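You operate a simulated robot arm through the tools that you are given. There is no shell and no other tool. Be economical: measure what you need, move in short steps, check, and stop when the job is done.

The job below is to be done with a simulated robot arm. You get a single attempt, and the scene is never put back.

Task
Shut the left computer cupboard door. Open the left computer drawer, take the ink cartridge that says "black" from there and put it on the desk left of the printer, then shut the drawer. Press the resume button two times. Open the right computer drawer, take the memory stick that says "WED" from there and put it on the mixing bench top, then shut the drawer. Close the file cupboard door. Put the jar that says "used" from the mixing bench top on the desk right of the keyboard. Fetch the burner tube marked "57" from the table top and stand it on the bench in front of the water unit. Open the centrifuge cupboard door, take the nozzle labelled "92" from the table top and leave it on the top centrifuge cupboard shelf and shut the door again. Open the sash, put the red plug on the table top away on the worktop of the fume cupboard and shut the sash again. Any order will do. Set down upright: ink cartridge, burner tube.

The check looks at the end state, three seconds after you hand in, the way a careful person would. Anything else that was tipped, shoved, dropped, spilled or broken makes it a failure.

Robot
A 7-joint arm with a two-finger parallel gripper on a trunk, on a base that drives. Base frame: it is fixed to the floor where the robot stands at the start and does not move with it; the origin is under the middle of the robot, x ahead of it, y to its left, z up. Lengths are in mm, angles in degrees, forces in N, time in s.
With the tool pointing down near the work surface it reaches from about 340 to 740 mm from the robot's upright axis, wherever it stands. Its first joint turns from -115.0 to 115.0 degrees. Places, roughly: bench in front of the water unit [-2700, -1600, 900]; burner tube [-2000, 0, 1000]; centrifuge cupboard door [-3900, -600, 400]; desk left of the printer [1100, 200, 900]; desk right of the keyboard [200, -1300, 900]; file cupboard door [-400, -1500, 400]; jar [-500, -2000, 1000]; left computer cupboard door [600, -100, 400]; left computer drawer [800, -300, 700]; mixing bench top [-100, -2000, 900]; nozzle [-2000, 0, 1000]; red plug (3x3x9 cm) [-2100, -200, 900]; resume button [900, -300, 900]; right computer drawer [600, -600, 700]; sash [-3800, 200, 1200]; top centrifuge cupboard shelf [-4100, -800, 400]; worktop of the fume cupboard [-4000, 400, 900]. Payload 3.91 kg.
Tool frame: the origin (TCP) lies between the finger pads and is the grasp point; the fingertips stand 30 mm ahead of it; z points along the fingers, y is the line along which they close. The gripper opens to 110 mm. The fingers are 20 mm wide and 10 mm thick; the gripper's body (48 by 112 mm) begins 55 mm behind the TCP.
Orientation is told as [roll, pitch, yaw] about the base's x, y, z axes, in that order, counted from this pose: with the fingers straight down and closing along the base's y, the tool's x points along the base's -x, its y along +y and its z along -z.

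Tools
- The arm moves only by the tool move_arm. Its argument "increments" is one flat list of numbers, 7 for each row, row after row: the turn, a rotation vector about the tool's x, y, z in degrees, then the shift along the tool's x, y, z in m, then the closure, from 0 (fully open) to 1 (shut). In form: [wx, wy, wz, tx, ty, tz, gripper, wx, wy, wz, tx, ty, tz, gripper, ...]. A call has 1 to 20 rows; each row shifts and turns the commanded pose from where the row before left it, along the tool's axes as they then stand. A row lasts 0.2 s, in which the tool goes at most 50 mm and 8.6 degrees; a call with a longer step from one row to the next is refused whole, and so is a gripper value outside its range. A pose out of reach is approached as far as the arm can. The call stops where the force on the tool passes 40 N (or 10 N more than at its start, if that is more) or the arm is blocked; 0.2 s more then pass. The fingers move at their own pace (about 108 mm/s each) and stop on an object; they squeeze with about 44 N. The grip force told is the motor's: it shows also when the fingers shut on nothing. Time passes only in rows, and 0.2 s behind the last, so rows that do not move let the fingers close. The reply holds the time, the measured pose of the TCP, the force on the tool along the base axes, the opening and the grip force, in the units named above and with some noise, with the torque about the TCP (base axes, N m) and any sound that the robot's microphone picked up.
- Cameras (640 x 400 px; columns grow to the right, rows downward): "scene" is now at [8.2, 124.6, 1528.6]; the picture's right is [-0.36, -0.93, 0.00], its down [-0.74, 0.29, -0.60] and it looks along [0.56, -0.22, -0.80] (base axes); focal length 268 px, centre (320, 200). "wrist" rides on the gripper at [72, 17, -103] in the tool frame; the picture's right is [-0.23, 0.97, 0.00], its down [-0.76, -0.18, -0.62] and it looks along [-0.61, -0.14, 0.78] (tool axes); focal length 222 px, centre (320, 200). There is no depth. A picture from a camera that has moved, and an enlarged one, comes with that camera's place and axes in the base frame and with its lens.
- capture(camera): a new picture of that camera. It takes no simulated time.
- raise_lower(by): slides the trunk up (or, below 0, down) by that many mm; the arm and the scene camera ride with it, the base frame stays. It gives what a move gives, with no picture.
- drive_base(legs): drives the robot by 1 to 6 legs, each [ahead, turn to the left] in mm and degrees, along the robot's own axes; the way and the turn of a leg run together, so that a leg with both is an arc; at most 1500 mm and 180 degrees a leg. The arm and the cameras ride along, it lands a little off, and it stops where it bumps. It gives what a move gives.
- head_to(pan, tilt): turns the head with the scene camera to pan (to the left, within 155 degrees either way) and tilt (down, from -29 to 69), counted from straight ahead of the robot. It gives what a move gives.
- close_up(camera, box): a new picture of the part [left, top, right, bottom] of that camera's present view, enlarged. It takes no simulated time.
- close_job(): hands the job in; it is judged then, once.

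Go step by step. Nothing tells you exact positions but the pictures and the camera data: compare them with the known pose of the tool, close in by small moves and look again before you grip or let go. The budget is 556 turns and 346 pictures, counting those below and the enlarged ones. Unless the task says otherwise, let go and move clear before handing in.

The tools are called after ">>>" by a JSON object that holds its "fn" and its "kwargs". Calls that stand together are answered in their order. move_arm: Moves the arm, as the interface text tells. Its arguments: {"type":"object","properties":{"increments":{"type":"array","items":{"type":"number"}}},"required":["increments"]} The other tools are called the same way: raise_lower (by) slides the trunk up or down; drive_base (legs) drives the base; head_to (pan, tilt) turns the head that bears the scene camera; capture (camera) takes a picture; close_up (camera, box) takes an enlarged picture of a part of a camera's view; close_job () hands the job in.

At the start:

```text
clock: 0.0
ee_pos: [481.0, -253.2, 1079.4]
orientation: [0.0, 0.0, 0.0]
force: [0.2, -0.3, 0.4]
ft_torque: [-0.02, -0.01, 0.0]
gripper_width: 109.9
gripper_force: 0.1
trunk travel left (down, up): [-650.0, 340.0]
robot x, y, heading: [-2.1, -0.0, 0.2]
head pan, tilt: [-21.1, 52.8]
```

scene: 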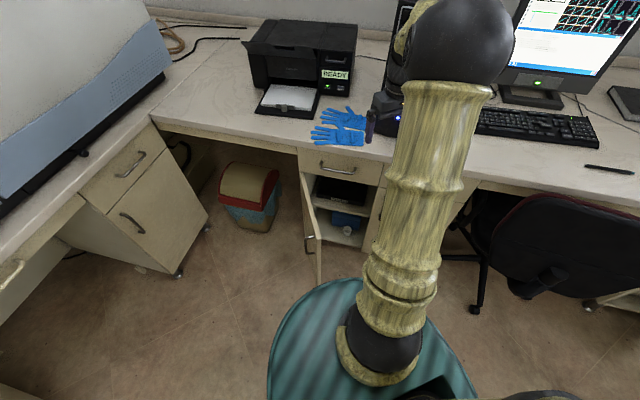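
wrist: 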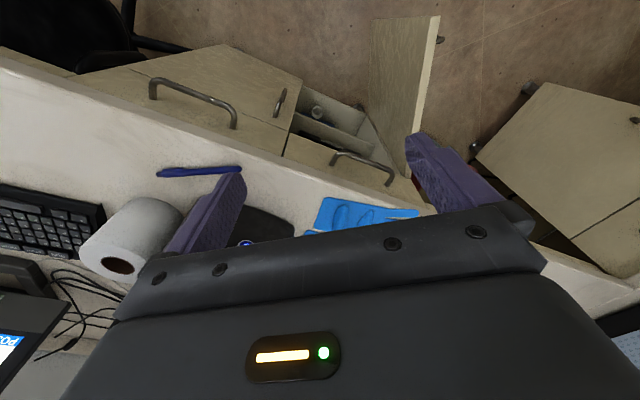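

I see the desk with the printer, an open left cupboard door, and the arm in front of the camera. I'll look around first with the head to place things.

>>> {"fn": "head_to", "kwargs": {"pan": -40, "tilt": 40}}

>>> {"fn": "capture", "kwargs": {"camera": "scene"}}

>>> {"fn": "head_to", "kwargs": {"pan": 10, "tilt": 40}}

>>> {"fn": "capture", "kwargs": {"camera": "scene"}}

>>> {"fn": "head_to", "kwargs": {"pan": -100, "tilt": 40}}

>>> {"fn": "capture", "kwargs": {"camera": "scene"}}

>>> {"fn": "head_to", "kwargs": {"pan": 150, "tilt": 30}}

>>> {"fn": "capture", "kwargs": {"camera": "scene"}}

>>> {"fn": "head_to", "kwargs": {"pan": -150, "tilt": 30}}

>>> {"fn": "capture", "kwargs": {"camera": "scene"}}

```text
clock: 0.8
ee_pos: [482.0, -253.3, 1080.3]
orientation: [0.0, 0.0, 0.0]
force: [0.2, 0.1, -0.6]
ft_torque: [0.0, 0.03, 0.02]
gripper_width: 110.1
gripper_force: 0.0
trunk travel left (down, up): [-650.0, 340.0]
robot x, y, heading: [0.1, -0.5, -0.0]
head pan, tilt: [-40.0, 40.0]
```

```text
343 pictures are left
camera scene: at [4.0, 96.8, 1546.4], right [-0.64, -0.77, 0.0], down [-0.49, 0.41, -0.77], along [0.59, -0.49, -0.64], focal length 268 px, centre (320, 200)
```

scene: 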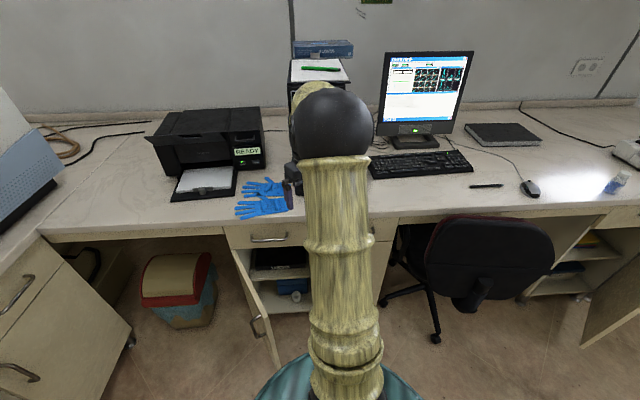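

```text
clock: 2.0
ee_pos: [480.8, -253.3, 1080.7]
orientation: [0.0, 0.0, 0.0]
force: [-0.5, -0.3, 0.7]
ft_torque: [0.03, 0.01, 0.02]
gripper_width: 109.9
gripper_force: 0.0
trunk travel left (down, up): [-650.0, 340.0]
robot x, y, heading: [-2.4, -0.1, 0.1]
head pan, tilt: [10.0, 40.0]
```

```text
342 pictures are left
camera scene: at [22.6, 166.1, 1546.4], right [0.17, -0.98, 0.0], down [-0.63, -0.11, -0.77], along [0.75, 0.13, -0.64], focal length 268 px, centre (320, 200)
```

scene: 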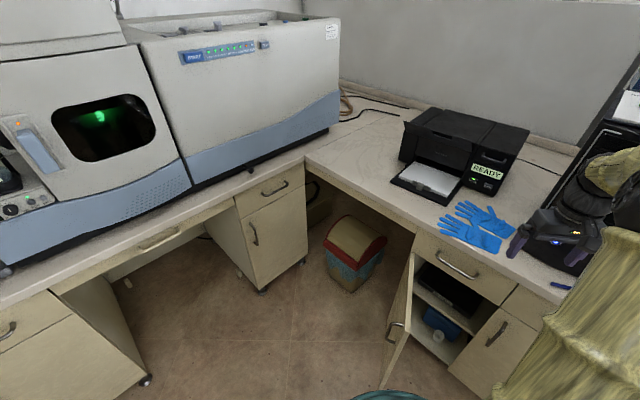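

```text
clock: 3.9
ee_pos: [480.6, -253.4, 1079.6]
orientation: [0.0, 0.0, 0.0]
force: [-0.9, -0.4, 0.2]
ft_torque: [0.06, 0.01, 0.02]
gripper_width: 109.9
gripper_force: 0.0
trunk travel left (down, up): [-650.0, 340.0]
robot x, y, heading: [-1.4, 2.9, 0.1]
head pan, tilt: [-100.0, 40.0]
```

```text
341 pictures are left
camera scene: at [-75.9, 67.7, 1546.5], right [-0.98, 0.17, 0.0], down [0.11, 0.63, -0.77], along [-0.13, -0.75, -0.64], focal length 268 px, centre (320, 200)
```

scene: 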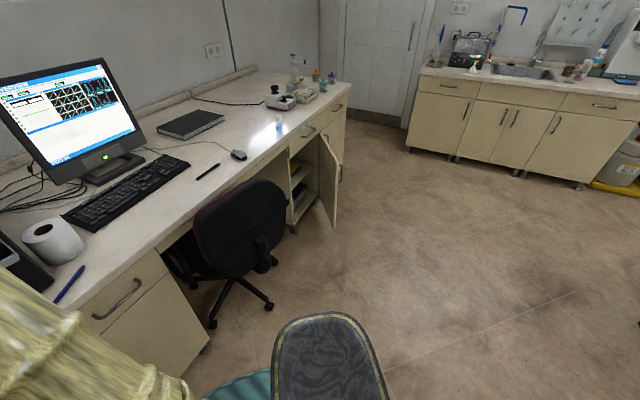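

```text
clock: 7.4
ee_pos: [480.7, -254.6, 1080.3]
orientation: [0.0, 0.0, 0.0]
force: [-0.3, 0.0, 0.6]
ft_torque: [0.02, 0.04, -0.02]
gripper_width: 110.1
gripper_force: 0.0
trunk travel left (down, up): [-650.0, 340.0]
robot x, y, heading: [2.7, 3.8, 0.0]
head pan, tilt: [150.0, 30.0]
```

```text
340 pictures are left
camera scene: at [-139.5, 196.6, 1561.8], right [0.5, 0.87, 0.0], down [0.43, -0.25, -0.87], along [-0.75, 0.43, -0.5], focal length 268 px, centre (320, 200)
```

scene: 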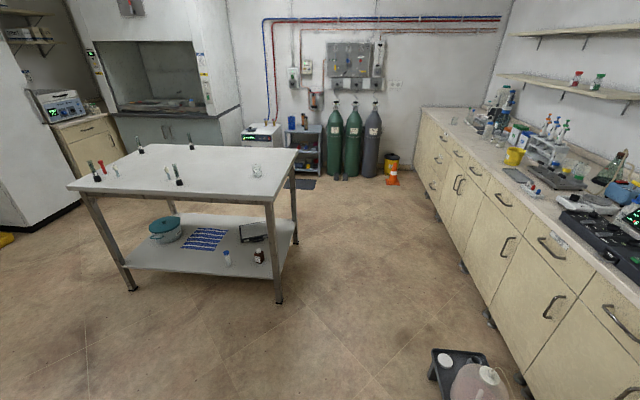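

```text
clock: 11.5
ee_pos: [481.1, -252.8, 1079.7]
orientation: [0.0, 0.0, 0.0]
force: [0.4, -0.5, 1.0]
ft_torque: [0.0, 0.01, 0.0]
gripper_width: 110.0
gripper_force: 0.1
trunk travel left (down, up): [-650.0, 340.0]
robot x, y, heading: [0.8, 2.9, -0.0]
head pan, tilt: [-150.0, 30.0]
```

```text
339 pictures are left
camera scene: at [-139.5, 106.1, 1561.8], right [-0.5, 0.87, 0.0], down [0.43, 0.25, -0.87], along [-0.75, -0.43, -0.5], focal length 268 px, centre (320, 200)
```

scene: 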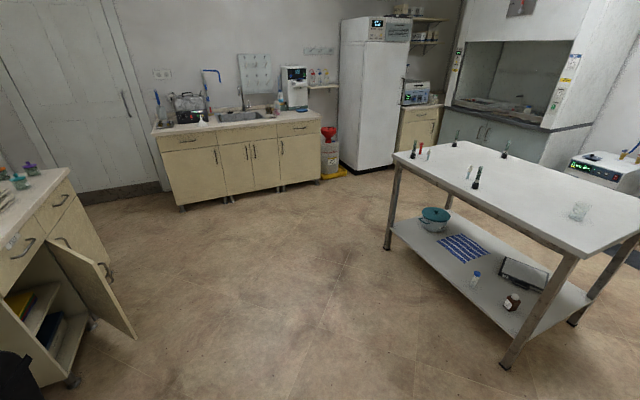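

I have an overall map: desk ahead, mixing bench behind right, table and fume cupboard behind. Next I study the left cupboard, drawer and printer in detail.

>>> {"fn": "head_to", "kwargs": {"pan": 0, "tilt": 50}}

>>> {"fn": "capture", "kwargs": {"camera": "scene"}}

>>> {"fn": "close_up", "kwargs": {"camera": "scene", "box": [300, 80, 620, 400]}}

```text
clock: 13.8
ee_pos: [481.3, -253.1, 1080.4]
orientation: [0.0, 0.1, 0.0]
force: [-0.7, 0.2, -0.6]
ft_torque: [0.01, -0.01, 0.0]
gripper_width: 109.9
gripper_force: 0.1
trunk travel left (down, up): [-650.0, 340.0]
robot x, y, heading: [2.0, 3.3, 0.1]
head pan, tilt: [0.0, 50.0]
```

```text
338 pictures are left
camera scene: at [15.9, 151.3, 1532.3], right [0.0, -1.0, 0.0], down [-0.77, 0.0, -0.64], along [0.64, 0.0, -0.77], focal length 268 px, centre (320, 200)
```

scene: 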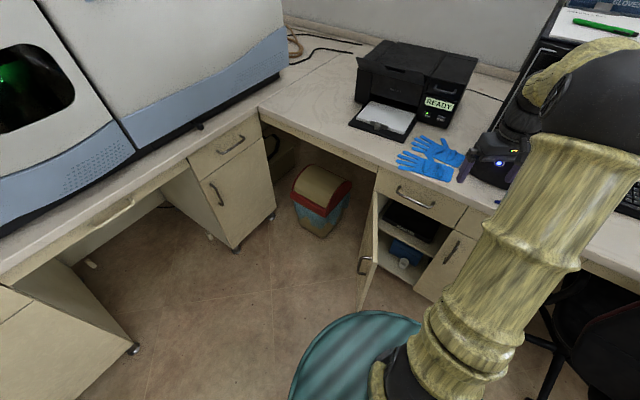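

```text
1.25 times, centred on (460, 240) of scene
camera zoom: at [15.9, 151.3, 1532.3], right [0.0, -1.0, 0.0], down [-0.77, 0.0, -0.64], along [0.64, 0.0, -0.77], focal length 334 px, centre (145, 150)
```

zoom: 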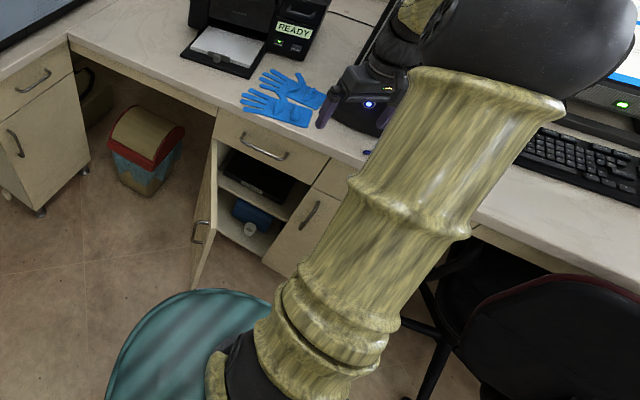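

I'll raise the trunk for a vertical baseline so I can triangulate heights.

>>> {"fn": "raise_lower", "kwargs": {"by": 300}}

>>> {"fn": "capture", "kwargs": {"camera": "scene"}}

>>> {"fn": "close_up", "kwargs": {"camera": "scene", "box": [300, 60, 460, 260]}}

```text
clock: 16.8
ee_pos: [481.3, -252.6, 1380.2]
orientation: [0.0, 0.0, 0.0]
force: [0.2, -0.5, 0.0]
ft_torque: [0.0, -0.02, 0.0]
gripper_width: 110.2
gripper_force: 0.1
trunk travel left (down, up): [-950.0, 40.0]
robot x, y, heading: [-0.1, -1.8, -0.3]
head pan, tilt: [0.0, 50.0]
```

```text
336 pictures are left
camera scene: at [16.0, 151.4, 1832.2], right [0.0, -1.0, 0.0], down [-0.77, 0.0, -0.64], along [0.64, 0.0, -0.77], focal length 268 px, centre (320, 200)
```

scene: 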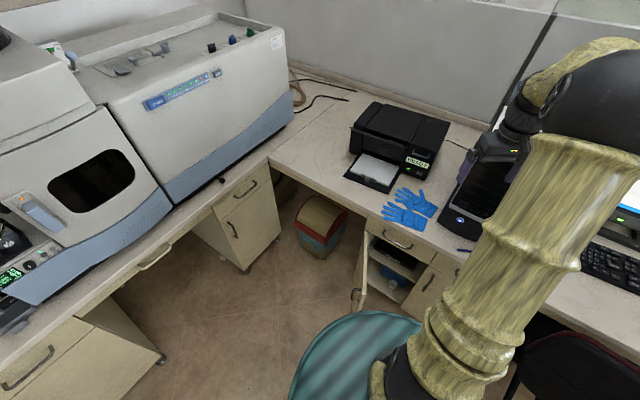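

```text
2.00 times, centred on (380, 160) of scene
camera zoom: at [16.0, 151.4, 1832.2], right [0.0, -1.0, 0.0], down [-0.77, 0.0, -0.64], along [0.64, 0.0, -0.77], focal length 535 px, centre (200, 280)
```

zoom: 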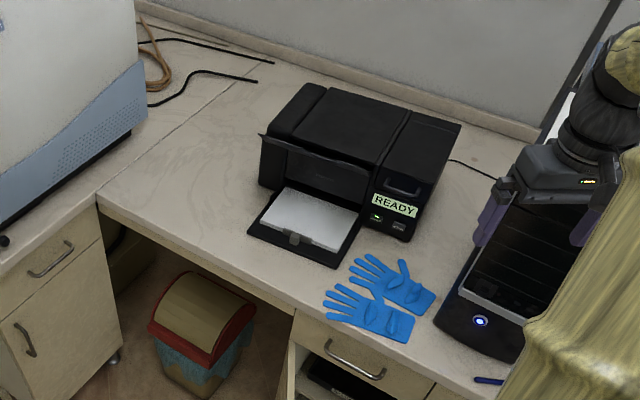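

The desk top seems to be near z≈880. I take a detailed look at the open door.

>>> {"fn": "close_up", "kwargs": {"camera": "scene", "box": [330, 215, 450, 325]}}

```text
3.64 times, centred on (390, 270) of scene
camera zoom: at [16.0, 151.4, 1832.2], right [0.0, -1.0, 0.0], down [-0.77, 0.0, -0.64], along [0.64, 0.0, -0.77], focal length 973 px, centre (66, -54)
```

zoom: 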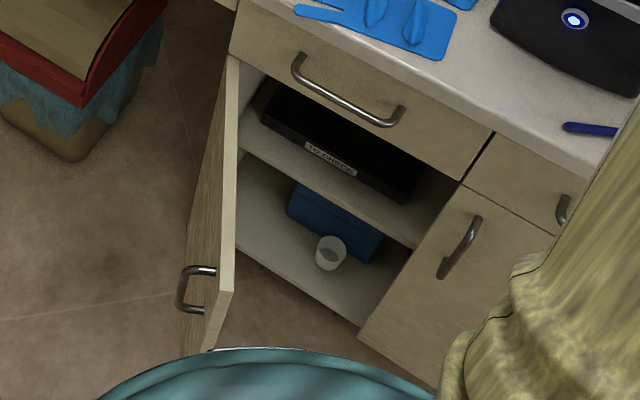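

The desk front is turned about −31° from the base x axis; the door is hinged on its left and open about 67°, free edge near (440,-36). I turn the robot to face the desk and check.

>>> {"fn": "drive_base", "kwargs": {"legs": [[0, -31]]}}

>>> {"fn": "head_to", "kwargs": {"pan": 20, "tilt": 50}}

>>> {"fn": "capture", "kwargs": {"camera": "scene"}}

>>> {"fn": "capture", "kwargs": {"camera": "wrist"}}

```text
clock: 18.8
ee_pos: [278.5, -468.5, 1379.7]
orientation: [0.1, 0.0, -31.5]
force: [-0.4, -0.5, -0.4]
ft_torque: [0.01, -0.01, 0.02]
gripper_width: 110.1
gripper_force: 0.1
trunk travel left (down, up): [-950.0, 40.0]
robot x, y, heading: [-2.9, 0.8, -31.6]
head pan, tilt: [0.0, 50.0]
```

```text
clock: 19.6
ee_pos: [277.7, -467.8, 1380.2]
orientation: [0.0, 0.0, -31.6]
force: [-0.4, -0.6, 0.8]
ft_torque: [0.01, -0.02, 0.0]
gripper_width: 109.8
gripper_force: 0.1
trunk travel left (down, up): [-950.0, 40.0]
robot x, y, heading: [2.2, -0.7, -31.6]
head pan, tilt: [20.0, 50.0]
```

```text
333 pictures are left
camera scene: at [103.2, 144.4, 1832.3], right [-0.2, -0.98, 0.0], down [-0.75, 0.15, -0.64], along [0.63, -0.13, -0.77], focal length 268 px, centre (320, 200)
```

scene: 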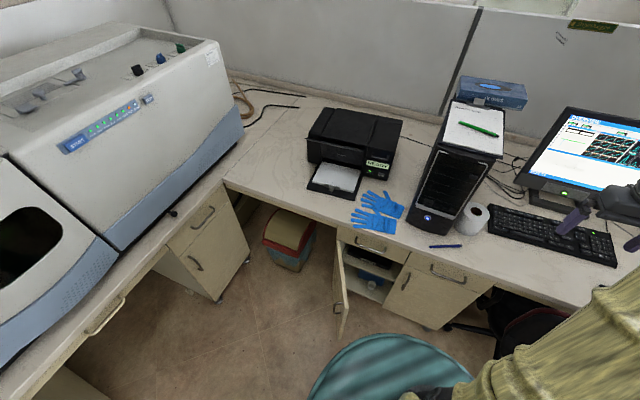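

```text
332 pictures are left
camera wrist: at [225.8, -414.6, 1482.0], right [0.7, 0.71, 0.0], down [0.56, -0.55, 0.62], along [0.44, -0.44, -0.78], focal length 222 px, centre (320, 200)
```

wrist: 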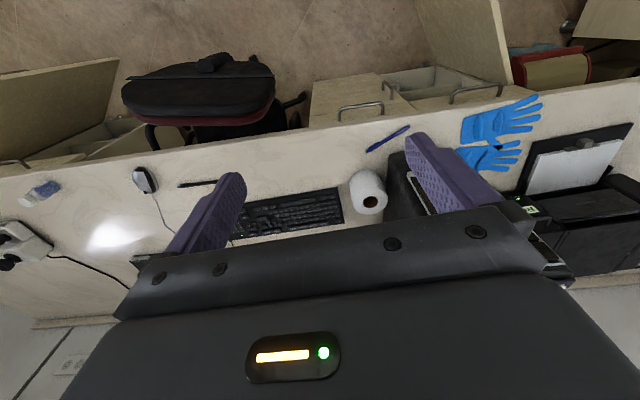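

The desk's front runs at about −35°, edge roughly 650 mm ahead of the robot. I turn the tool to horizontal, pointing at the desk, fingers closed.

>>> {"fn": "move_arm", "kwargs": {"increments": [0, 0, 3.4, 0, 0, 0, 1, 0, -8.5, 0, 0, 0, 0, 1, 0, -8.5, 0, 0, 0, 0, 1, 0, -8.5, 0, 0, 0, 0, 1, 0, -8.5, 0, 0, 0, 0, 1, 0, -8.5, 0, 0, 0, 0, 1, 0, -8.5, 0, 0, 0, 0, 1, 0, -8.5, 0, 0, 0, 0, 1, 0, -8.5, 0, 0, 0, 0, 1, 0, -8.5, 0, 0, 0, 0, 1, 0, -8.5, 0, 0, 0, 0, 1, 0, -5, 0, 0, 0, 0, 1]}}

>>> {"fn": "capture", "kwargs": {"camera": "scene"}}

```text
clock: 22.2
ee_pos: [277.8, -468.3, 1379.8]
orientation: [-131.1, -89.9, 96.3]
force: [-0.3, 0.8, 0.0]
ft_torque: [-0.01, 0.0, -0.05]
gripper_width: 0.0
gripper_force: 38.2
trunk travel left (down, up): [-950.0, 40.0]
robot x, y, heading: [-0.3, 4.6, -31.3]
head pan, tilt: [20.0, 50.0]
```

```text
331 pictures are left
camera scene: at [104.5, 144.8, 1832.2], right [-0.2, -0.98, 0.0], down [-0.75, 0.15, -0.64], along [0.63, -0.13, -0.77], focal length 268 px, centre (320, 200)
```

scene: 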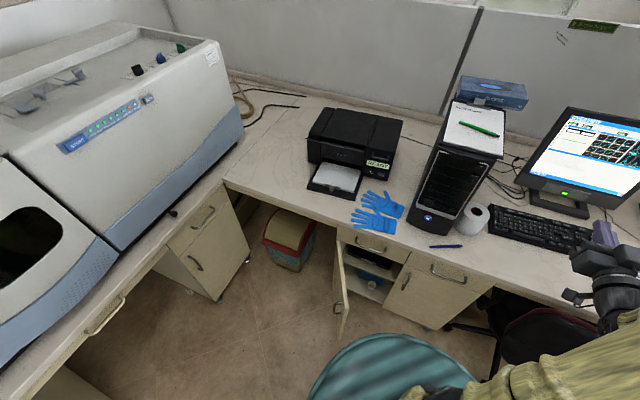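

Tool is horizontal now. I slide it to the left at this height, clear of everything, before lowering.

>>> {"fn": "move_arm", "kwargs": {"increments": [0, 0, 0, 0, 0.05, 0, 1, 0, 0, 0, 0, 0.05, 0, 1, 0, 0, 0, 0, 0.05, 0, 1, 0, 0, 0, 0, 0.05, 0, 1, 0, 0, 0, 0, 0.05, 0, 1, 0, 0, 0, 0, 0.05, 0, 1, 0, 0, 0, 0, 0.05, 0, 1, 0, 0, 0, 0, 0.05, 0, 1, 0, 0, 0, 0, 0.05, 0, 1, 0, 0, 0, 0, 0.05, 0, 1, 0, 0, 0, 0, 0.05, 0, 1, 0, 0, 0, 0, 0.05, 0, 1, 0, 0, 0, 0, 0.04, 0, 1]}}

>>> {"fn": "raise_lower", "kwargs": {"by": -650}}

>>> {"fn": "capture", "kwargs": {"camera": "scene"}}

```text
clock: 25.0
ee_pos: [401.7, -360.8, 1395.2]
orientation: [-6.8, -90.0, -27.5]
force: [0.1, -0.8, -0.7]
ft_torque: [0.02, -0.01, -0.01]
gripper_width: 0.0
gripper_force: 37.6
out of reach, approached as far as the arm can: row 2, 3, 4, 5, 6, 7, 8, 9, 10, 11, 12, 13
trunk travel left (down, up): [-950.0, 40.0]
robot x, y, heading: [-0.8, 1.6, -31.5]
head pan, tilt: [20.0, 50.0]
```

```text
refused: -650 is not a number from -400 to 400
```

```text
330 pictures are left
camera scene: at [102.8, 145.1, 1832.3], right [-0.2, -0.98, 0.0], down [-0.75, 0.15, -0.64], along [0.63, -0.13, -0.77], focal length 268 px, centre (320, 200)
```

scene: 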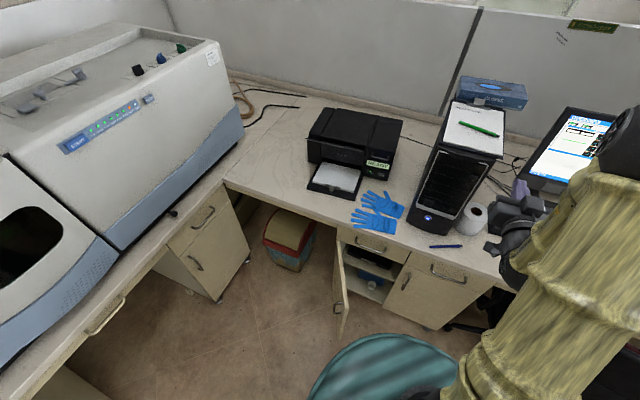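

The horizontal tool can't come that near the axis. I push forward a bit and see where the command stands.

>>> {"fn": "move_arm", "kwargs": {"increments": [0, 0, 0, 0, 0, 0.05, 1]}}

```text
clock: 25.4
ee_pos: [401.5, -361.4, 1394.8]
orientation: [-4.1, -90.0, -30.4]
force: [0.0, 0.3, 0.9]
ft_torque: [0.02, 0.03, -0.05]
gripper_width: 0.0
gripper_force: 37.6
out of reach, approached as far as the arm can: row 1
trunk travel left (down, up): [-950.0, 40.0]
robot x, y, heading: [3.0, -1.8, -31.8]
head pan, tilt: [20.0, 50.0]
```

>>> {"fn": "move_arm", "kwargs": {"increments": [0, 0, 0, 0, -0.05, 0.0, 1, 0, 0, 0, 0, -0.05, 0.0, 1]}}

```text
clock: 26.0
ee_pos: [343.2, -447.8, 1394.1]
orientation: [94.0, -89.8, -129.0]
force: [-0.2, 0.0, 0.3]
ft_torque: [-0.01, 0.05, -0.01]
gripper_width: 0.0
gripper_force: 37.5
trunk travel left (down, up): [-950.0, 40.0]
robot x, y, heading: [-1.9, -3.9, -31.4]
head pan, tilt: [20.0, 50.0]
```

Horizontal tool needs ≥540 mm radius, so I back the robot off 200 mm and square it to the desk, then slide left.

>>> {"fn": "drive_base", "kwargs": {"legs": [[-200, -3.5]]}}

>>> {"fn": "move_arm", "kwargs": {"increments": [0, 0, 0, 0, 0, 0.05, 1, 0, 0, 0, 0, 0, 0.05, 1, 0, 0, 0, 0, 0.05, 0.02, 1, 0, 0, 0, 0, 0.05, 0, 1, 0, 0, 0, 0, 0.05, 0, 1, 0, 0, 0, 0, 0.05, 0, 1, 0, 0, 0, 0, 0.05, 0, 1, 0, 0, 0, 0, 0.05, 0, 1, 0, 0, 0, 0, 0.05, 0, 1, 0, 0, 0, 0, 0.05, 0, 1, 0, 0, 0, 0, 0.05, 0, 1, 0, 0, 0, 0, 0.05, 0, 1]}}

```text
clock: 27.6
ee_pos: [153.0, -358.3, 1395.0]
orientation: [164.4, -89.8, 157.4]
force: [0.6, -0.3, 0.9]
ft_torque: [0.04, -0.01, 0.01]
gripper_width: 0.0
gripper_force: 37.4
trunk travel left (down, up): [-950.0, 40.0]
robot x, y, heading: [-163.8, 106.8, -34.8]
head pan, tilt: [20.0, 50.0]
```

```text
refused: row 3 steps farther than a row can; nothing moved
```

>>> {"fn": "move_arm", "kwargs": {"increments": [-3.4, 0, 0, 0, 0, 0.05, 1, 0, 0, 0, 0, 0, 0.05, 1, 0, 0, 0, 0, 0.05, 0, 1, 0, 0, 0, 0, 0.05, 0, 1, 0, 0, 0, 0, 0.05, 0, 1, 0, 0, 0, 0, 0.05, 0, 1, 0, 0, 0, 0, 0.05, 0, 1, 0, 0, 0, 0, 0.05, 0, 1, 0, 0, 0, 0, 0.05, 0, 1, 0, 0, 0, 0, 0.05, 0, 1, 0, 0, 0, 0, 0.05, 0, 1, 0, 0, 0, 0, 0.05, 0, 1]}}

```text
clock: 30.2
ee_pos: [301.7, -315.8, 1405.6]
orientation: [-5.6, -89.1, -28.5]
force: [-0.3, -0.1, -0.4]
ft_torque: [-0.01, 0.01, 0.04]
gripper_width: 0.2
gripper_force: 37.8
out of reach, approached as far as the arm can: row 5, 6, 7, 8, 9, 10, 11, 12
trunk travel left (down, up): [-950.0, 40.0]
robot x, y, heading: [-163.1, 107.2, -35.2]
head pan, tilt: [20.0, 50.0]
```

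The arm hits a joint limit near straight ahead with this roll. I roll the tool 90° about its axis (needed for handles anyway) and try again.

>>> {"fn": "move_arm", "kwargs": {"increments": [0, 0, 8.5, 0, 0, 0, 1, 0, 0, 8.5, 0, 0, 0, 1, 0, 0, 8.5, 0, 0, 0, 1, 0, 0, 8.5, 0, 0, 0, 1, 0, 0, 8.5, 0, 0, 0, 1, 0, 0, 8.5, 0, 0, 0, 1, 0, 0, 8.5, 0, 0, 0, 1, 0, 0, 8.5, 0, 0, 0, 1, 0, 0, 8.5, 0, 0, 0, 1, 0, 0, 8.5, 0, 0, 0, 1, 0, 0, 5, 0, 0, 0, 1]}}

>>> {"fn": "capture", "kwargs": {"camera": "scene"}}

```text
clock: 32.6
ee_pos: [304.4, -310.3, 1429.2]
orientation: [90.1, 0.1, -124.7]
force: [-0.1, -0.2, 0.5]
ft_torque: [-0.02, -0.03, -0.02]
gripper_width: 0.0
gripper_force: 37.5
out of reach, approached as far as the arm can: row 1
trunk travel left (down, up): [-950.0, 40.0]
robot x, y, heading: [-161.7, 106.9, -35.1]
head pan, tilt: [20.0, 50.0]
```

```text
329 pictures are left
camera scene: at [-50.9, 245.0, 1832.2], right [-0.26, -0.97, 0.0], down [-0.74, 0.2, -0.64], along [0.62, -0.17, -0.77], focal length 268 px, centre (320, 200)
```

scene: 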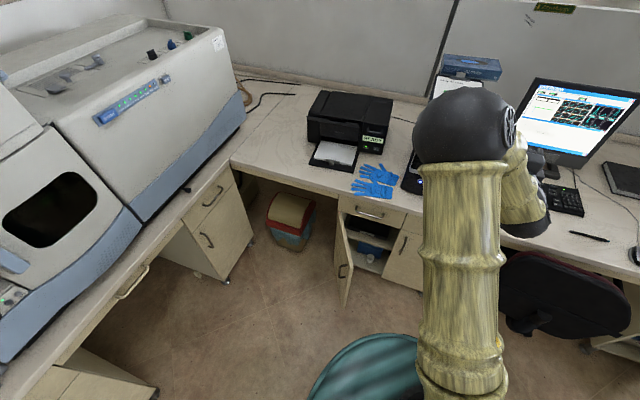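

>>> {"fn": "move_arm", "kwargs": {"increments": [0, 0, 0, 0.05, 0, 0, 1, 0, 0, 0, 0.05, 0, 0, 1, 0, 0, 0, 0.05, 0, 0, 1, 0, 0, 0, 0.05, 0, 0, 1, 0, 0, 0, 0.05, 0, 0, 1, 0, 0, 0, 0.05, 0, 0, 1, 0, 0, 0, 0.05, 0, 0, 1, 0, 0, 0, 0.05, 0, 0, 1, 0, 0, 0, 0.05, 0, 0, 1]}}

>>> {"fn": "raise_lower", "kwargs": {"by": -400}}

>>> {"fn": "capture", "kwargs": {"camera": "scene"}}

```text
clock: 34.6
ee_pos: [528.2, 7.2, 1429.7]
orientation: [85.9, -0.1, -125.3]
force: [-0.5, -0.2, 1.2]
ft_torque: [0.03, 0.0, -0.03]
gripper_width: 0.2
gripper_force: 37.0
out of reach, approached as far as the arm can: row 1, 2
trunk travel left (down, up): [-950.0, 40.0]
robot x, y, heading: [-162.7, 105.6, -34.9]
head pan, tilt: [20.0, 50.0]
```

```text
clock: 38.4
ee_pos: [527.4, 6.6, 1030.3]
orientation: [85.8, 0.1, -125.3]
force: [-0.6, 0.6, 0.4]
ft_torque: [0.01, -0.02, 0.0]
gripper_width: 0.0
gripper_force: 37.6
trunk travel left (down, up): [-550.0, 440.0]
robot x, y, heading: [-162.4, 105.5, -34.8]
head pan, tilt: [20.0, 50.0]
```

```text
328 pictures are left
camera scene: at [-51.3, 245.1, 1432.3], right [-0.26, -0.97, 0.0], down [-0.74, 0.2, -0.64], along [0.62, -0.17, -0.77], focal length 268 px, centre (320, 200)
```

scene: 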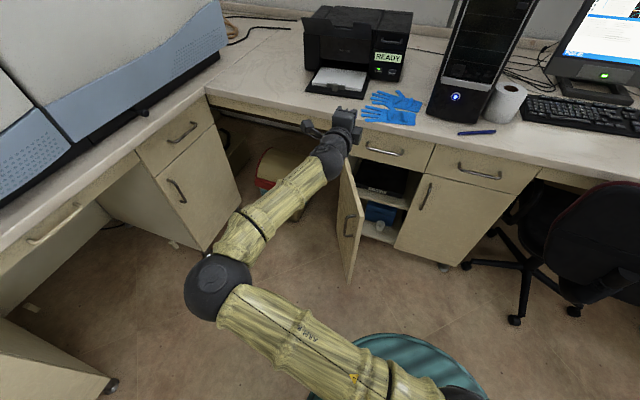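

The arm is well placed left of the open door, free edge confirmed near (445,-30) top z≈690. I lower to below the handle height.

>>> {"fn": "move_arm", "kwargs": {"increments": [4.1, 0, 0, 0.04, 0, 0, 1]}}

>>> {"fn": "raise_lower", "kwargs": {"by": -400}}

>>> {"fn": "raise_lower", "kwargs": {"by": -140}}

>>> {"fn": "capture", "kwargs": {"camera": "scene"}}

```text
clock: 38.8
ee_pos: [544.7, 38.2, 1029.7]
orientation: [81.7, 0.2, -125.3]
force: [0.4, -0.7, 0.1]
ft_torque: [-0.01, -0.02, 0.02]
gripper_width: 0.2
gripper_force: 38.4
trunk travel left (down, up): [-550.0, 440.0]
robot x, y, heading: [-164.8, 109.2, -35.1]
head pan, tilt: [20.0, 50.0]
```

```text
clock: 42.6
ee_pos: [545.8, 40.5, 628.9]
orientation: [81.7, 0.1, -125.3]
force: [-1.1, 0.0, 0.4]
ft_torque: [-0.04, -0.02, 0.04]
gripper_width: 0.0
gripper_force: 37.6
trunk travel left (down, up): [-150.0, 840.0]
robot x, y, heading: [-165.4, 107.0, -34.7]
head pan, tilt: [20.0, 50.0]
```

```text
clock: 44.3
ee_pos: [544.4, 37.7, 488.6]
orientation: [81.7, 0.1, -125.3]
force: [0.3, -0.9, 0.3]
ft_torque: [0.01, -0.02, 0.0]
gripper_width: 0.0
gripper_force: 37.6
trunk travel left (down, up): [-10.0, 980.0]
robot x, y, heading: [-162.5, 107.1, -34.7]
head pan, tilt: [20.0, 50.0]
```

```text
327 pictures are left
camera scene: at [-51.3, 245.1, 892.3], right [-0.26, -0.97, 0.0], down [-0.74, 0.2, -0.64], along [0.62, -0.17, -0.77], focal length 268 px, centre (320, 200)
```

scene: 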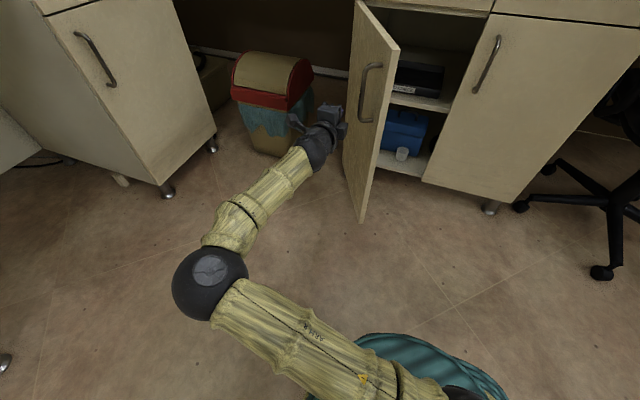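

The gripper is beside the door below handle level. Now I sweep right and forward along the door's arc, tip pushing its outer face.

>>> {"fn": "move_arm", "kwargs": {"increments": [-4.1, 0, 0, -0.04, 0, -0.012, 1, -4.1, 0, 0, -0.04, 0, -0.012, 1, 0, 0, 0, -0.028, 0, 0.0203, 1, 0, 0, 0, -0.028, 0, 0.0203, 1, 0, 0, 0, -0.028, 0, 0.0203, 1, 0, 0, 0, -0.0183, 0, 0.0263, 1, 0, 0, 0, -0.0183, 0, 0.0263, 1, 0, 0, 0, -0.0183, 0, 0.0263, 1]}}

>>> {"fn": "capture", "kwargs": {"camera": "scene"}}

```text
clock: 46.1
ee_pos: [517.6, -204.9, 492.1]
orientation: [90.0, 0.1, -124.8]
force: [13.6, 9.1, 2.3]
ft_torque: [-0.09, 0.08, 0.32]
gripper_width: 0.0
gripper_force: 37.8
trunk travel left (down, up): [-10.0, 980.0]
robot x, y, heading: [-161.3, 109.0, -34.8]
head pan, tilt: [20.0, 50.0]
```

```text
326 pictures are left
camera scene: at [-50.9, 245.4, 892.2], right [-0.26, -0.97, 0.0], down [-0.74, 0.2, -0.64], along [0.62, -0.17, -0.77], focal length 268 px, centre (320, 200)
```

scene: 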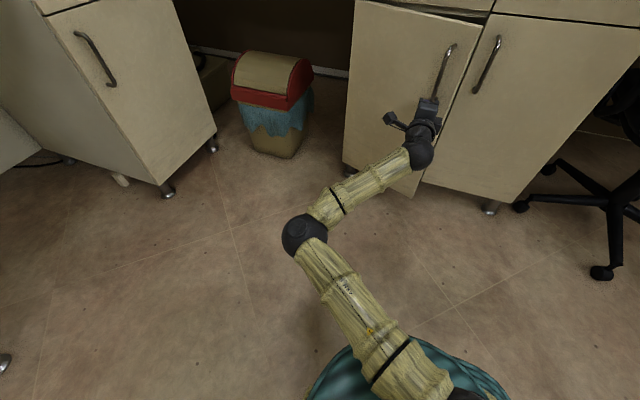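

Door is nearly shut. I continue forward to close it fully.

>>> {"fn": "move_arm", "kwargs": {"increments": [0, 0, 0, -0.0067, 0, 0.0207, 1, 0, 0, 0, -0.0067, 0, 0.0207, 1, 0, 0, 0, -0.0067, 0, 0.0207, 1, 0, 0, 0, 0, 0, 0.015, 1, 0, 0, 0, 0, 0, 0.015, 1, 0, 0, 0, 0, 0, 0.01, 1, 0, 0, 0, 0, 0, 0.01, 1]}}

>>> {"fn": "capture", "kwargs": {"camera": "scene"}}

```text
clock: 47.7
ee_pos: [587.5, -291.2, 487.0]
orientation: [89.6, 0.2, -126.0]
force: [-9.8, 8.3, -1.2]
ft_torque: [0.03, -0.07, 0.1]
gripper_width: 0.0
gripper_force: 37.6
trunk travel left (down, up): [-10.0, 980.0]
robot x, y, heading: [-163.0, 106.2, -35.0]
head pan, tilt: [20.0, 50.0]
stopped in row 7: the force on the tool passed its limit (the readings are from after the stop); the commanded pose is now the measured one
```

```text
325 pictures are left
camera scene: at [-52.1, 245.7, 892.2], right [-0.26, -0.97, 0.0], down [-0.74, 0.2, -0.64], along [0.62, -0.17, -0.77], focal length 268 px, centre (320, 200)
```

scene: 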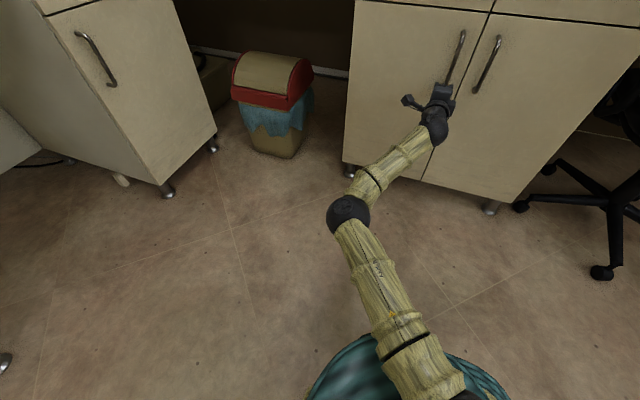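

The cupboard door is shut (face at f≈678). I retract and raise to drawer height, opening the fingers.

>>> {"fn": "move_arm", "kwargs": {"increments": [0, 0, 0, 0, 0, -0.05, 1, 0, 0, 0, 0, 0, -0.05, 1, 0, 0, 0, 0, 0, -0.05, 1, 0, 0, 0, 0.04, 0, 0, 0.3, 0, 0, 0, 0.04, 0, 0, 0.3]}}

>>> {"fn": "raise_lower", "kwargs": {"by": 290}}

>>> {"fn": "head_to", "kwargs": {"pan": 10, "tilt": 35}}

>>> {"fn": "capture", "kwargs": {"camera": "scene"}}

>>> {"fn": "capture", "kwargs": {"camera": "wrist"}}

```text
clock: 48.9
ee_pos: [513.5, -140.1, 488.1]
orientation: [89.6, 0.1, -126.1]
force: [0.8, -1.0, -0.4]
ft_torque: [0.02, 0.02, 0.0]
gripper_width: 76.9
gripper_force: 0.1
trunk travel left (down, up): [-10.0, 980.0]
robot x, y, heading: [-161.9, 107.5, -34.9]
head pan, tilt: [20.0, 50.0]
```

```text
clock: 51.8
ee_pos: [514.8, -141.6, 778.1]
orientation: [89.6, 0.2, -126.0]
force: [0.5, -0.3, 0.3]
ft_torque: [0.01, -0.02, -0.04]
gripper_width: 76.9
gripper_force: 0.1
trunk travel left (down, up): [-300.0, 690.0]
robot x, y, heading: [-164.2, 107.4, -34.9]
head pan, tilt: [20.0, 50.0]
```

```text
clock: 52.6
ee_pos: [515.7, -140.6, 777.4]
orientation: [89.6, 0.3, -126.0]
force: [0.3, 0.4, 0.3]
ft_torque: [0.01, 0.01, -0.02]
gripper_width: 76.7
gripper_force: 0.0
trunk travel left (down, up): [-300.0, 690.0]
robot x, y, heading: [-163.7, 104.0, -35.2]
head pan, tilt: [10.0, 35.0]
```

```text
324 pictures are left
camera scene: at [-46.2, 228.2, 1203.9], right [-0.42, -0.91, 0.0], down [-0.52, 0.24, -0.82], along [0.74, -0.35, -0.57], focal length 268 px, centre (320, 200)
```

scene: 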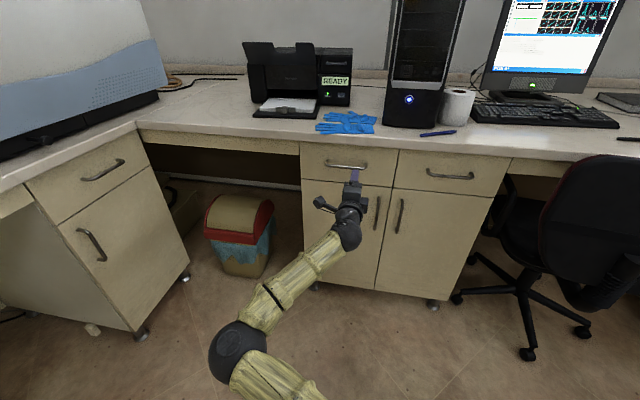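

```text
323 pictures are left
camera wrist: at [474.6, -20.4, 794.0], right [-0.13, -0.19, 0.97], down [-0.95, -0.25, -0.18], along [0.28, -0.95, -0.15], focal length 222 px, centre (320, 200)
```

wrist: 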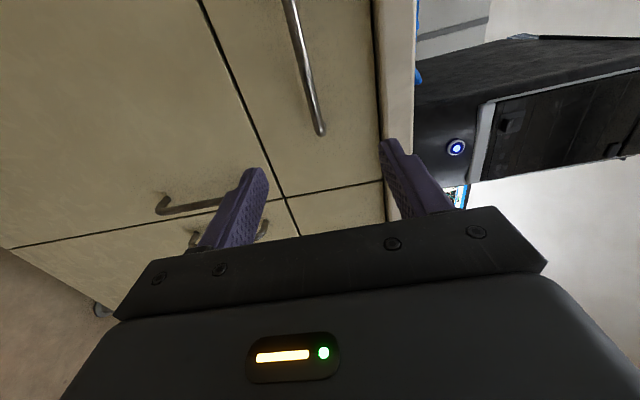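

Left drawer handle: centre about u≈-215, z≈772, bar at f≈645. I align and move toward it.

>>> {"fn": "move_arm", "kwargs": {"increments": [0, 0, 0, 0.035, -0.006, 0, 0.5, 0, 0, 0, 0, 0, 0.04, 0.5, 0, 0, 0, 0, 0, 0.04, 0.5, 0, 0, 0, 0, 0, 0.02, 0.5]}}

>>> {"fn": "capture", "kwargs": {"camera": "wrist"}}

>>> {"fn": "close_up", "kwargs": {"camera": "scene", "box": [290, 120, 450, 220]}}

```text
clock: 53.6
ee_pos: [616.2, -169.4, 772.2]
orientation: [89.5, 0.1, -126.1]
force: [0.2, 0.1, 0.7]
ft_torque: [0.01, 0.02, -0.02]
gripper_width: 54.6
gripper_force: 0.0
trunk travel left (down, up): [-300.0, 690.0]
robot x, y, heading: [-167.0, 109.6, -34.7]
head pan, tilt: [10.0, 35.0]
```

```text
322 pictures are left
camera wrist: at [575.8, -49.8, 787.6], right [-0.13, -0.19, 0.97], down [-0.95, -0.25, -0.17], along [0.28, -0.95, -0.15], focal length 222 px, centre (320, 200)
```

wrist: 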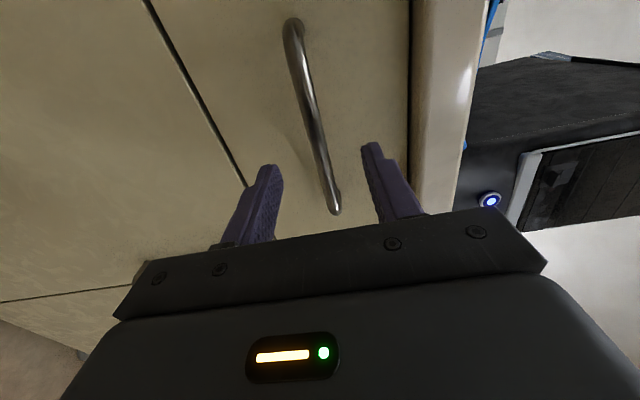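

```text
4.00 times, centred on (370, 170) of scene
camera zoom: at [-46.3, 228.3, 1203.9], right [-0.42, -0.91, 0.0], down [-0.52, 0.24, -0.82], along [0.74, -0.35, -0.57], focal length 1070 px, centre (120, 320)
```

zoom: 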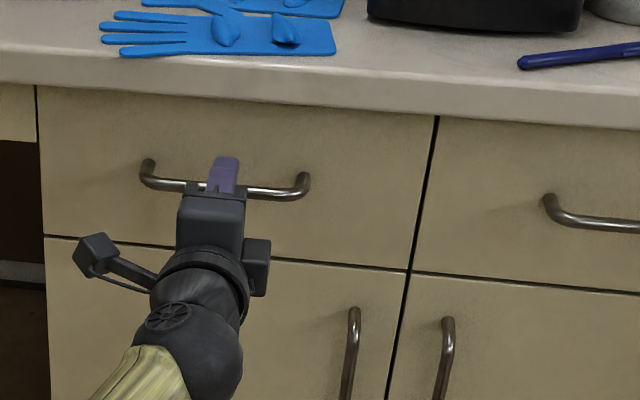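

Fingers straddle the bar. I advance and grip.

>>> {"fn": "move_arm", "kwargs": {"increments": [0, 0, 0, 0, 0, 0.02, 0.5, 0, 0, 0, 0, 0, 0.016, 0.5, 0, 0, 0, 0, 0, 0, 1, 0, 0, 0, 0, 0, 0, 1, 0, 0, 0, 0, 0, 0, 1]}}

>>> {"fn": "capture", "kwargs": {"camera": "wrist"}}

```text
clock: 54.8
ee_pos: [643.3, -189.6, 771.6]
orientation: [89.4, 0.1, -126.0]
force: [-2.0, 2.1, -2.7]
ft_torque: [-0.16, 0.17, -0.3]
gripper_width: 11.1
gripper_force: 45.0
trunk travel left (down, up): [-300.0, 690.0]
robot x, y, heading: [-166.3, 107.6, -35.0]
head pan, tilt: [10.0, 35.0]
```

```text
320 pictures are left
camera wrist: at [604.7, -70.3, 788.3], right [-0.13, -0.19, 0.97], down [-0.95, -0.25, -0.17], along [0.28, -0.95, -0.15], focal length 222 px, centre (320, 200)
```

wrist: 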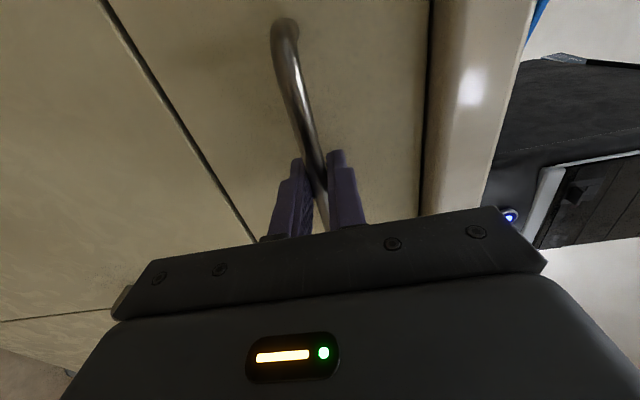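

Bar gripped (11 mm). Pull the drawer open straight back.

>>> {"fn": "move_arm", "kwargs": {"increments": [0, 0, 0, 0, 0, -0.03, 1, 0, 0, 0, 0, 0, -0.04, 1, 0, 0, 0, 0, 0, -0.04, 1, 0, 0, 0, 0, 0, -0.04, 1, 0, 0, 0, 0, 0, -0.04, 1, 0, 0, 0, 0, 0, -0.04, 1, 0, 0, 0, 0, 0, -0.03, 1]}}

>>> {"fn": "capture", "kwargs": {"camera": "scene"}}

```text
clock: 56.4
ee_pos: [434.0, -38.0, 771.9]
orientation: [89.4, 0.0, -126.1]
force: [-3.1, -3.8, -10.2]
ft_torque: [-0.11, 0.14, 0.68]
gripper_width: 11.4
gripper_force: 44.8
trunk travel left (down, up): [-300.0, 690.0]
robot x, y, heading: [-163.0, 107.0, -34.9]
head pan, tilt: [10.0, 35.0]
```

```text
319 pictures are left
camera scene: at [-45.5, 227.7, 1203.8], right [-0.42, -0.91, 0.0], down [-0.52, 0.24, -0.82], along [0.74, -0.35, -0.57], focal length 268 px, centre (320, 200)
```

scene: 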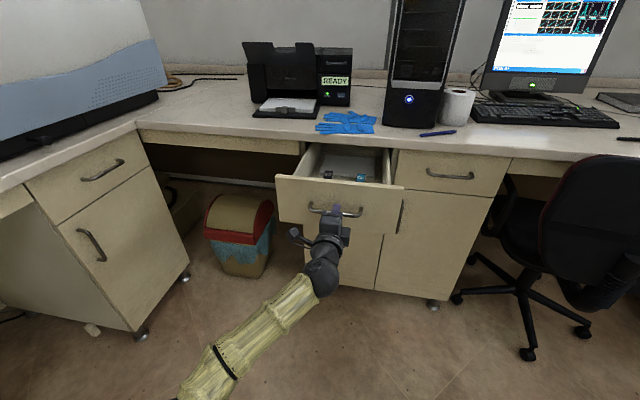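

Drawer open ~258 mm with items inside. Release, back away, and raise to look in.

>>> {"fn": "move_arm", "kwargs": {"increments": [0, 0, 0, 0, 0, 0, 0.5, 0, 0, 0, 0, 0, 0, 0.5, 0, 0, 0, 0, 0, -0.04, 0.5, 0, 0, 0, 0, 0, -0.04, 0.5]}}

>>> {"fn": "raise_lower", "kwargs": {"by": 400}}

>>> {"fn": "head_to", "kwargs": {"pan": 10, "tilt": 55}}

>>> {"fn": "capture", "kwargs": {"camera": "scene"}}

```text
clock: 57.4
ee_pos: [370.7, 7.9, 772.7]
orientation: [89.5, 0.1, -125.9]
force: [0.4, 0.0, -0.7]
ft_torque: [0.0, 0.01, 0.0]
gripper_width: 54.9
gripper_force: 0.1
trunk travel left (down, up): [-300.0, 690.0]
robot x, y, heading: [-164.2, 105.0, -34.8]
head pan, tilt: [10.0, 35.0]
```

```text
clock: 61.2
ee_pos: [371.6, 8.5, 1173.0]
orientation: [89.6, 0.1, -126.0]
force: [0.7, 0.6, 0.2]
ft_torque: [0.0, -0.02, -0.01]
gripper_width: 55.1
gripper_force: 0.1
trunk travel left (down, up): [-700.0, 290.0]
robot x, y, heading: [-159.4, 105.8, -34.9]
head pan, tilt: [10.0, 35.0]
```

```text
clock: 62.0
ee_pos: [370.9, 7.7, 1172.8]
orientation: [89.5, 0.2, -126.1]
force: [0.4, -0.4, -0.3]
ft_torque: [0.02, 0.0, -0.01]
gripper_width: 54.9
gripper_force: 0.0
trunk travel left (down, up): [-700.0, 290.0]
robot x, y, heading: [-161.7, 104.0, -35.2]
head pan, tilt: [10.0, 55.0]
```

```text
318 pictures are left
camera scene: at [-60.6, 234.9, 1575.8], right [-0.42, -0.91, 0.0], down [-0.74, 0.35, -0.57], along [0.52, -0.24, -0.82], focal length 268 px, centre (320, 200)
```

scene: 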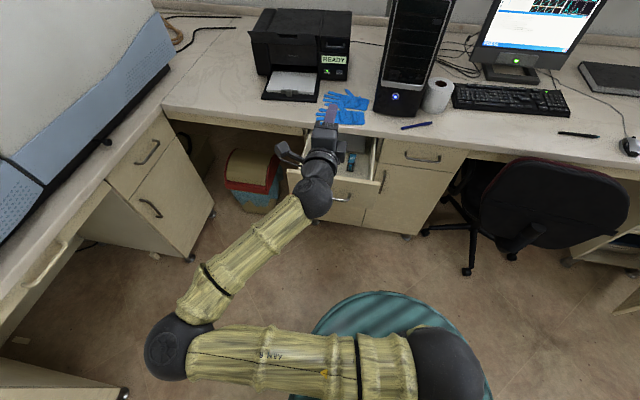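

I turn the tool to point down and move it above the drawer to look with the wrist camera.

>>> {"fn": "move_arm", "kwargs": {"increments": [8.5, 0, 0, 0, 0, 0, 0.2, 8.5, 0, 0, 0, 0, 0, 0.2, 8.5, 0, 0, 0, 0, 0, 0.2, 8.5, 0, 0, 0, 0, 0, 0.2, 8.5, 0, 0, 0, 0, 0, 0.2, 8.5, 0, 0, 0, 0, 0, 0.2, 8.5, 0, 0, 0, 0, 0, 0.2, 8.5, 0, 0, 0, 0, 0, 0.2, 8.5, 0, 0, 0, 0, 0, 0.2, 8.5, 0, 0, 0, 0, 0, 0.2, 4.5, 0, 0, 0, 0, 0, 0.2, 0, 0, 0, 0, 0.05, 0, 0.2, 0, 0, 0, 0, 0.05, 0, 0.2, 0, 0, 0, 0, 0.05, 0, 0.2]}}

>>> {"fn": "capture", "kwargs": {"camera": "wrist"}}

>>> {"fn": "capture", "kwargs": {"camera": "scene"}}

```text
clock: 65.0
ee_pos: [496.9, -83.9, 1171.3]
orientation: [-0.3, 0.2, -126.1]
force: [0.0, -0.1, 0.1]
ft_torque: [0.03, -0.01, 0.01]
gripper_width: 87.9
gripper_force: 0.0
trunk travel left (down, up): [-700.0, 290.0]
robot x, y, heading: [-162.0, 107.6, -35.1]
head pan, tilt: [10.0, 55.0]
```

```text
317 pictures are left
camera wrist: at [553.9, -34.8, 1273.9], right [0.65, -0.76, 0.0], down [-0.59, -0.51, 0.62], along [-0.47, -0.4, -0.78], focal length 222 px, centre (320, 200)
```

wrist: 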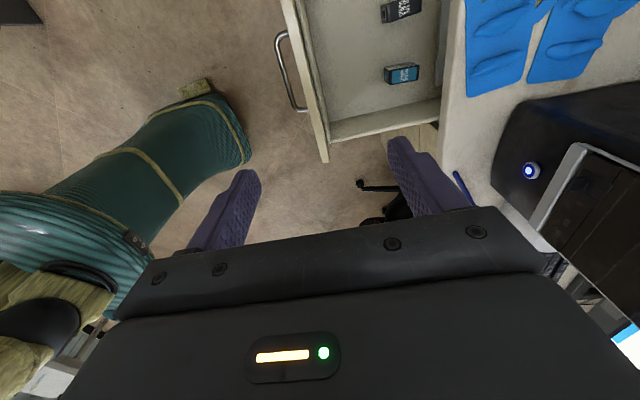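

```text
316 pictures are left
camera scene: at [-58.7, 232.8, 1575.8], right [-0.42, -0.91, 0.0], down [-0.74, 0.35, -0.57], along [0.52, -0.24, -0.82], focal length 268 px, centre (320, 200)
```

scene: 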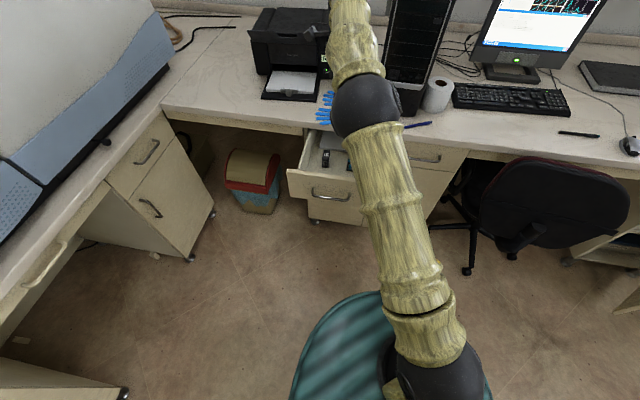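

Two cartridges are visible. I move left to view the whole drawer and read them.

>>> {"fn": "move_arm", "kwargs": {"increments": [0, 0, 0, 0.05, 0, 0, 0.2, 0, 0, 0, 0.05, 0, 0, 0.2, 0, 0, 0, 0.05, 0, 0, 0.2, 0, 0, 0, 0, 0.03, 0.04, 0.2, 0, 0, 0, 0, 0.03, 0.04, 0.2]}}

>>> {"fn": "capture", "kwargs": {"camera": "wrist"}}

>>> {"fn": "close_up", "kwargs": {"camera": "wrist", "box": [240, 0, 440, 180]}}

```text
clock: 66.2
ee_pos: [562.9, 7.7, 1080.7]
orientation: [0.0, 0.1, -126.0]
force: [0.8, 1.3, 0.9]
ft_torque: [-0.02, -0.02, 0.02]
gripper_width: 88.2
gripper_force: 0.1
out of reach, approached as far as the arm can: row 2, 3, 4, 5
trunk travel left (down, up): [-700.0, 290.0]
robot x, y, heading: [-161.0, 107.8, -35.2]
head pan, tilt: [10.0, 55.0]
```

```text
315 pictures are left
camera wrist: at [620.2, 56.2, 1182.9], right [0.65, -0.76, 0.0], down [-0.59, -0.51, 0.62], along [-0.47, -0.41, -0.78], focal length 222 px, centre (320, 200)
```

wrist: 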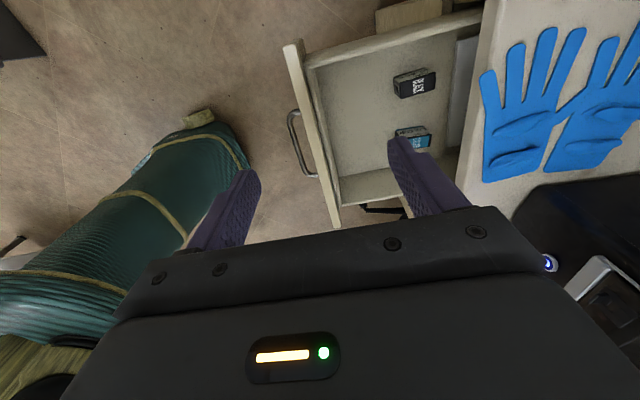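

```text
2.22 times, centred on (340, 90) of wrist
camera zoom: at [620.2, 56.2, 1182.9], right [0.65, -0.76, 0.0], down [-0.59, -0.51, 0.62], along [-0.47, -0.41, -0.78], focal length 494 px, centre (276, 444)
```

zoom: 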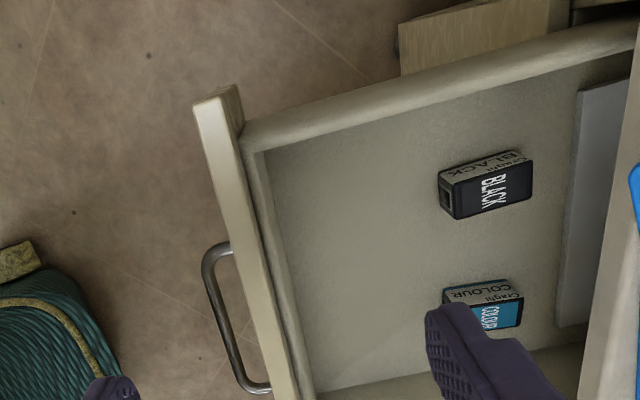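

The left cartridge reads BLACK (about f=622, u=-277). It's beyond tool-down reach here, so I drive forward 170 mm and swing the tool to close sideways.

>>> {"fn": "drive_base", "kwargs": {"legs": [[170, 0]]}}

>>> {"fn": "move_arm", "kwargs": {"increments": [0, 0, -8.5, 0, 0, 0, 0.2, 0, 0, -8.5, 0, 0, 0, 0.2, 0, 0, -8.5, 0, 0, 0, 0.2, 0, 0, -8.5, 0, 0, 0, 0.2, 0, 0, -8.5, 0, 0, 0, 0.2, 0, 0, -8.5, 0, 0, 0, 0.2, 0, 0, -8.5, 0, 0, 0, 0.2, 0, 0, -8.5, 0, 0, 0, 0.2, 0, 0, -8.5, 0, 0, 0, 0.2, 0, 0, -8.5, 0, 0, 0, 0.2, 0, 0, -6, 0, 0, 0, 0.2]}}

>>> {"fn": "capture", "kwargs": {"camera": "wrist"}}

```text
clock: 67.7
ee_pos: [705.4, -86.9, 1080.8]
orientation: [0.0, 0.2, -125.8]
force: [0.0, -0.3, -0.2]
ft_torque: [0.03, 0.04, -0.01]
gripper_width: 88.1
gripper_force: 0.2
trunk travel left (down, up): [-700.0, 290.0]
robot x, y, heading: [-24.2, 9.0, -34.8]
head pan, tilt: [10.0, 55.0]
```

```text
clock: 70.1
ee_pos: [703.9, -86.0, 1081.2]
orientation: [0.0, -0.1, -34.6]
force: [0.3, 0.1, 0.1]
ft_torque: [0.02, 0.01, -0.01]
gripper_width: 87.9
gripper_force: 0.1
trunk travel left (down, up): [-700.0, 290.0]
robot x, y, heading: [-23.3, 12.0, -35.0]
head pan, tilt: [10.0, 55.0]
```

```text
313 pictures are left
camera wrist: at [655.0, -31.1, 1184.0], right [0.74, 0.67, 0.0], down [0.52, -0.58, 0.62], along [0.42, -0.46, -0.78], focal length 222 px, centre (320, 200)
```

wrist: 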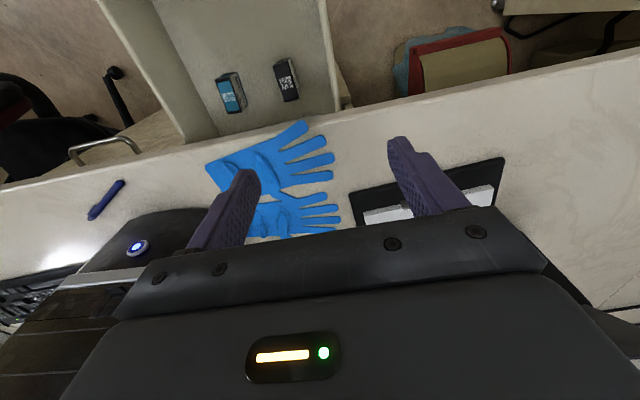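

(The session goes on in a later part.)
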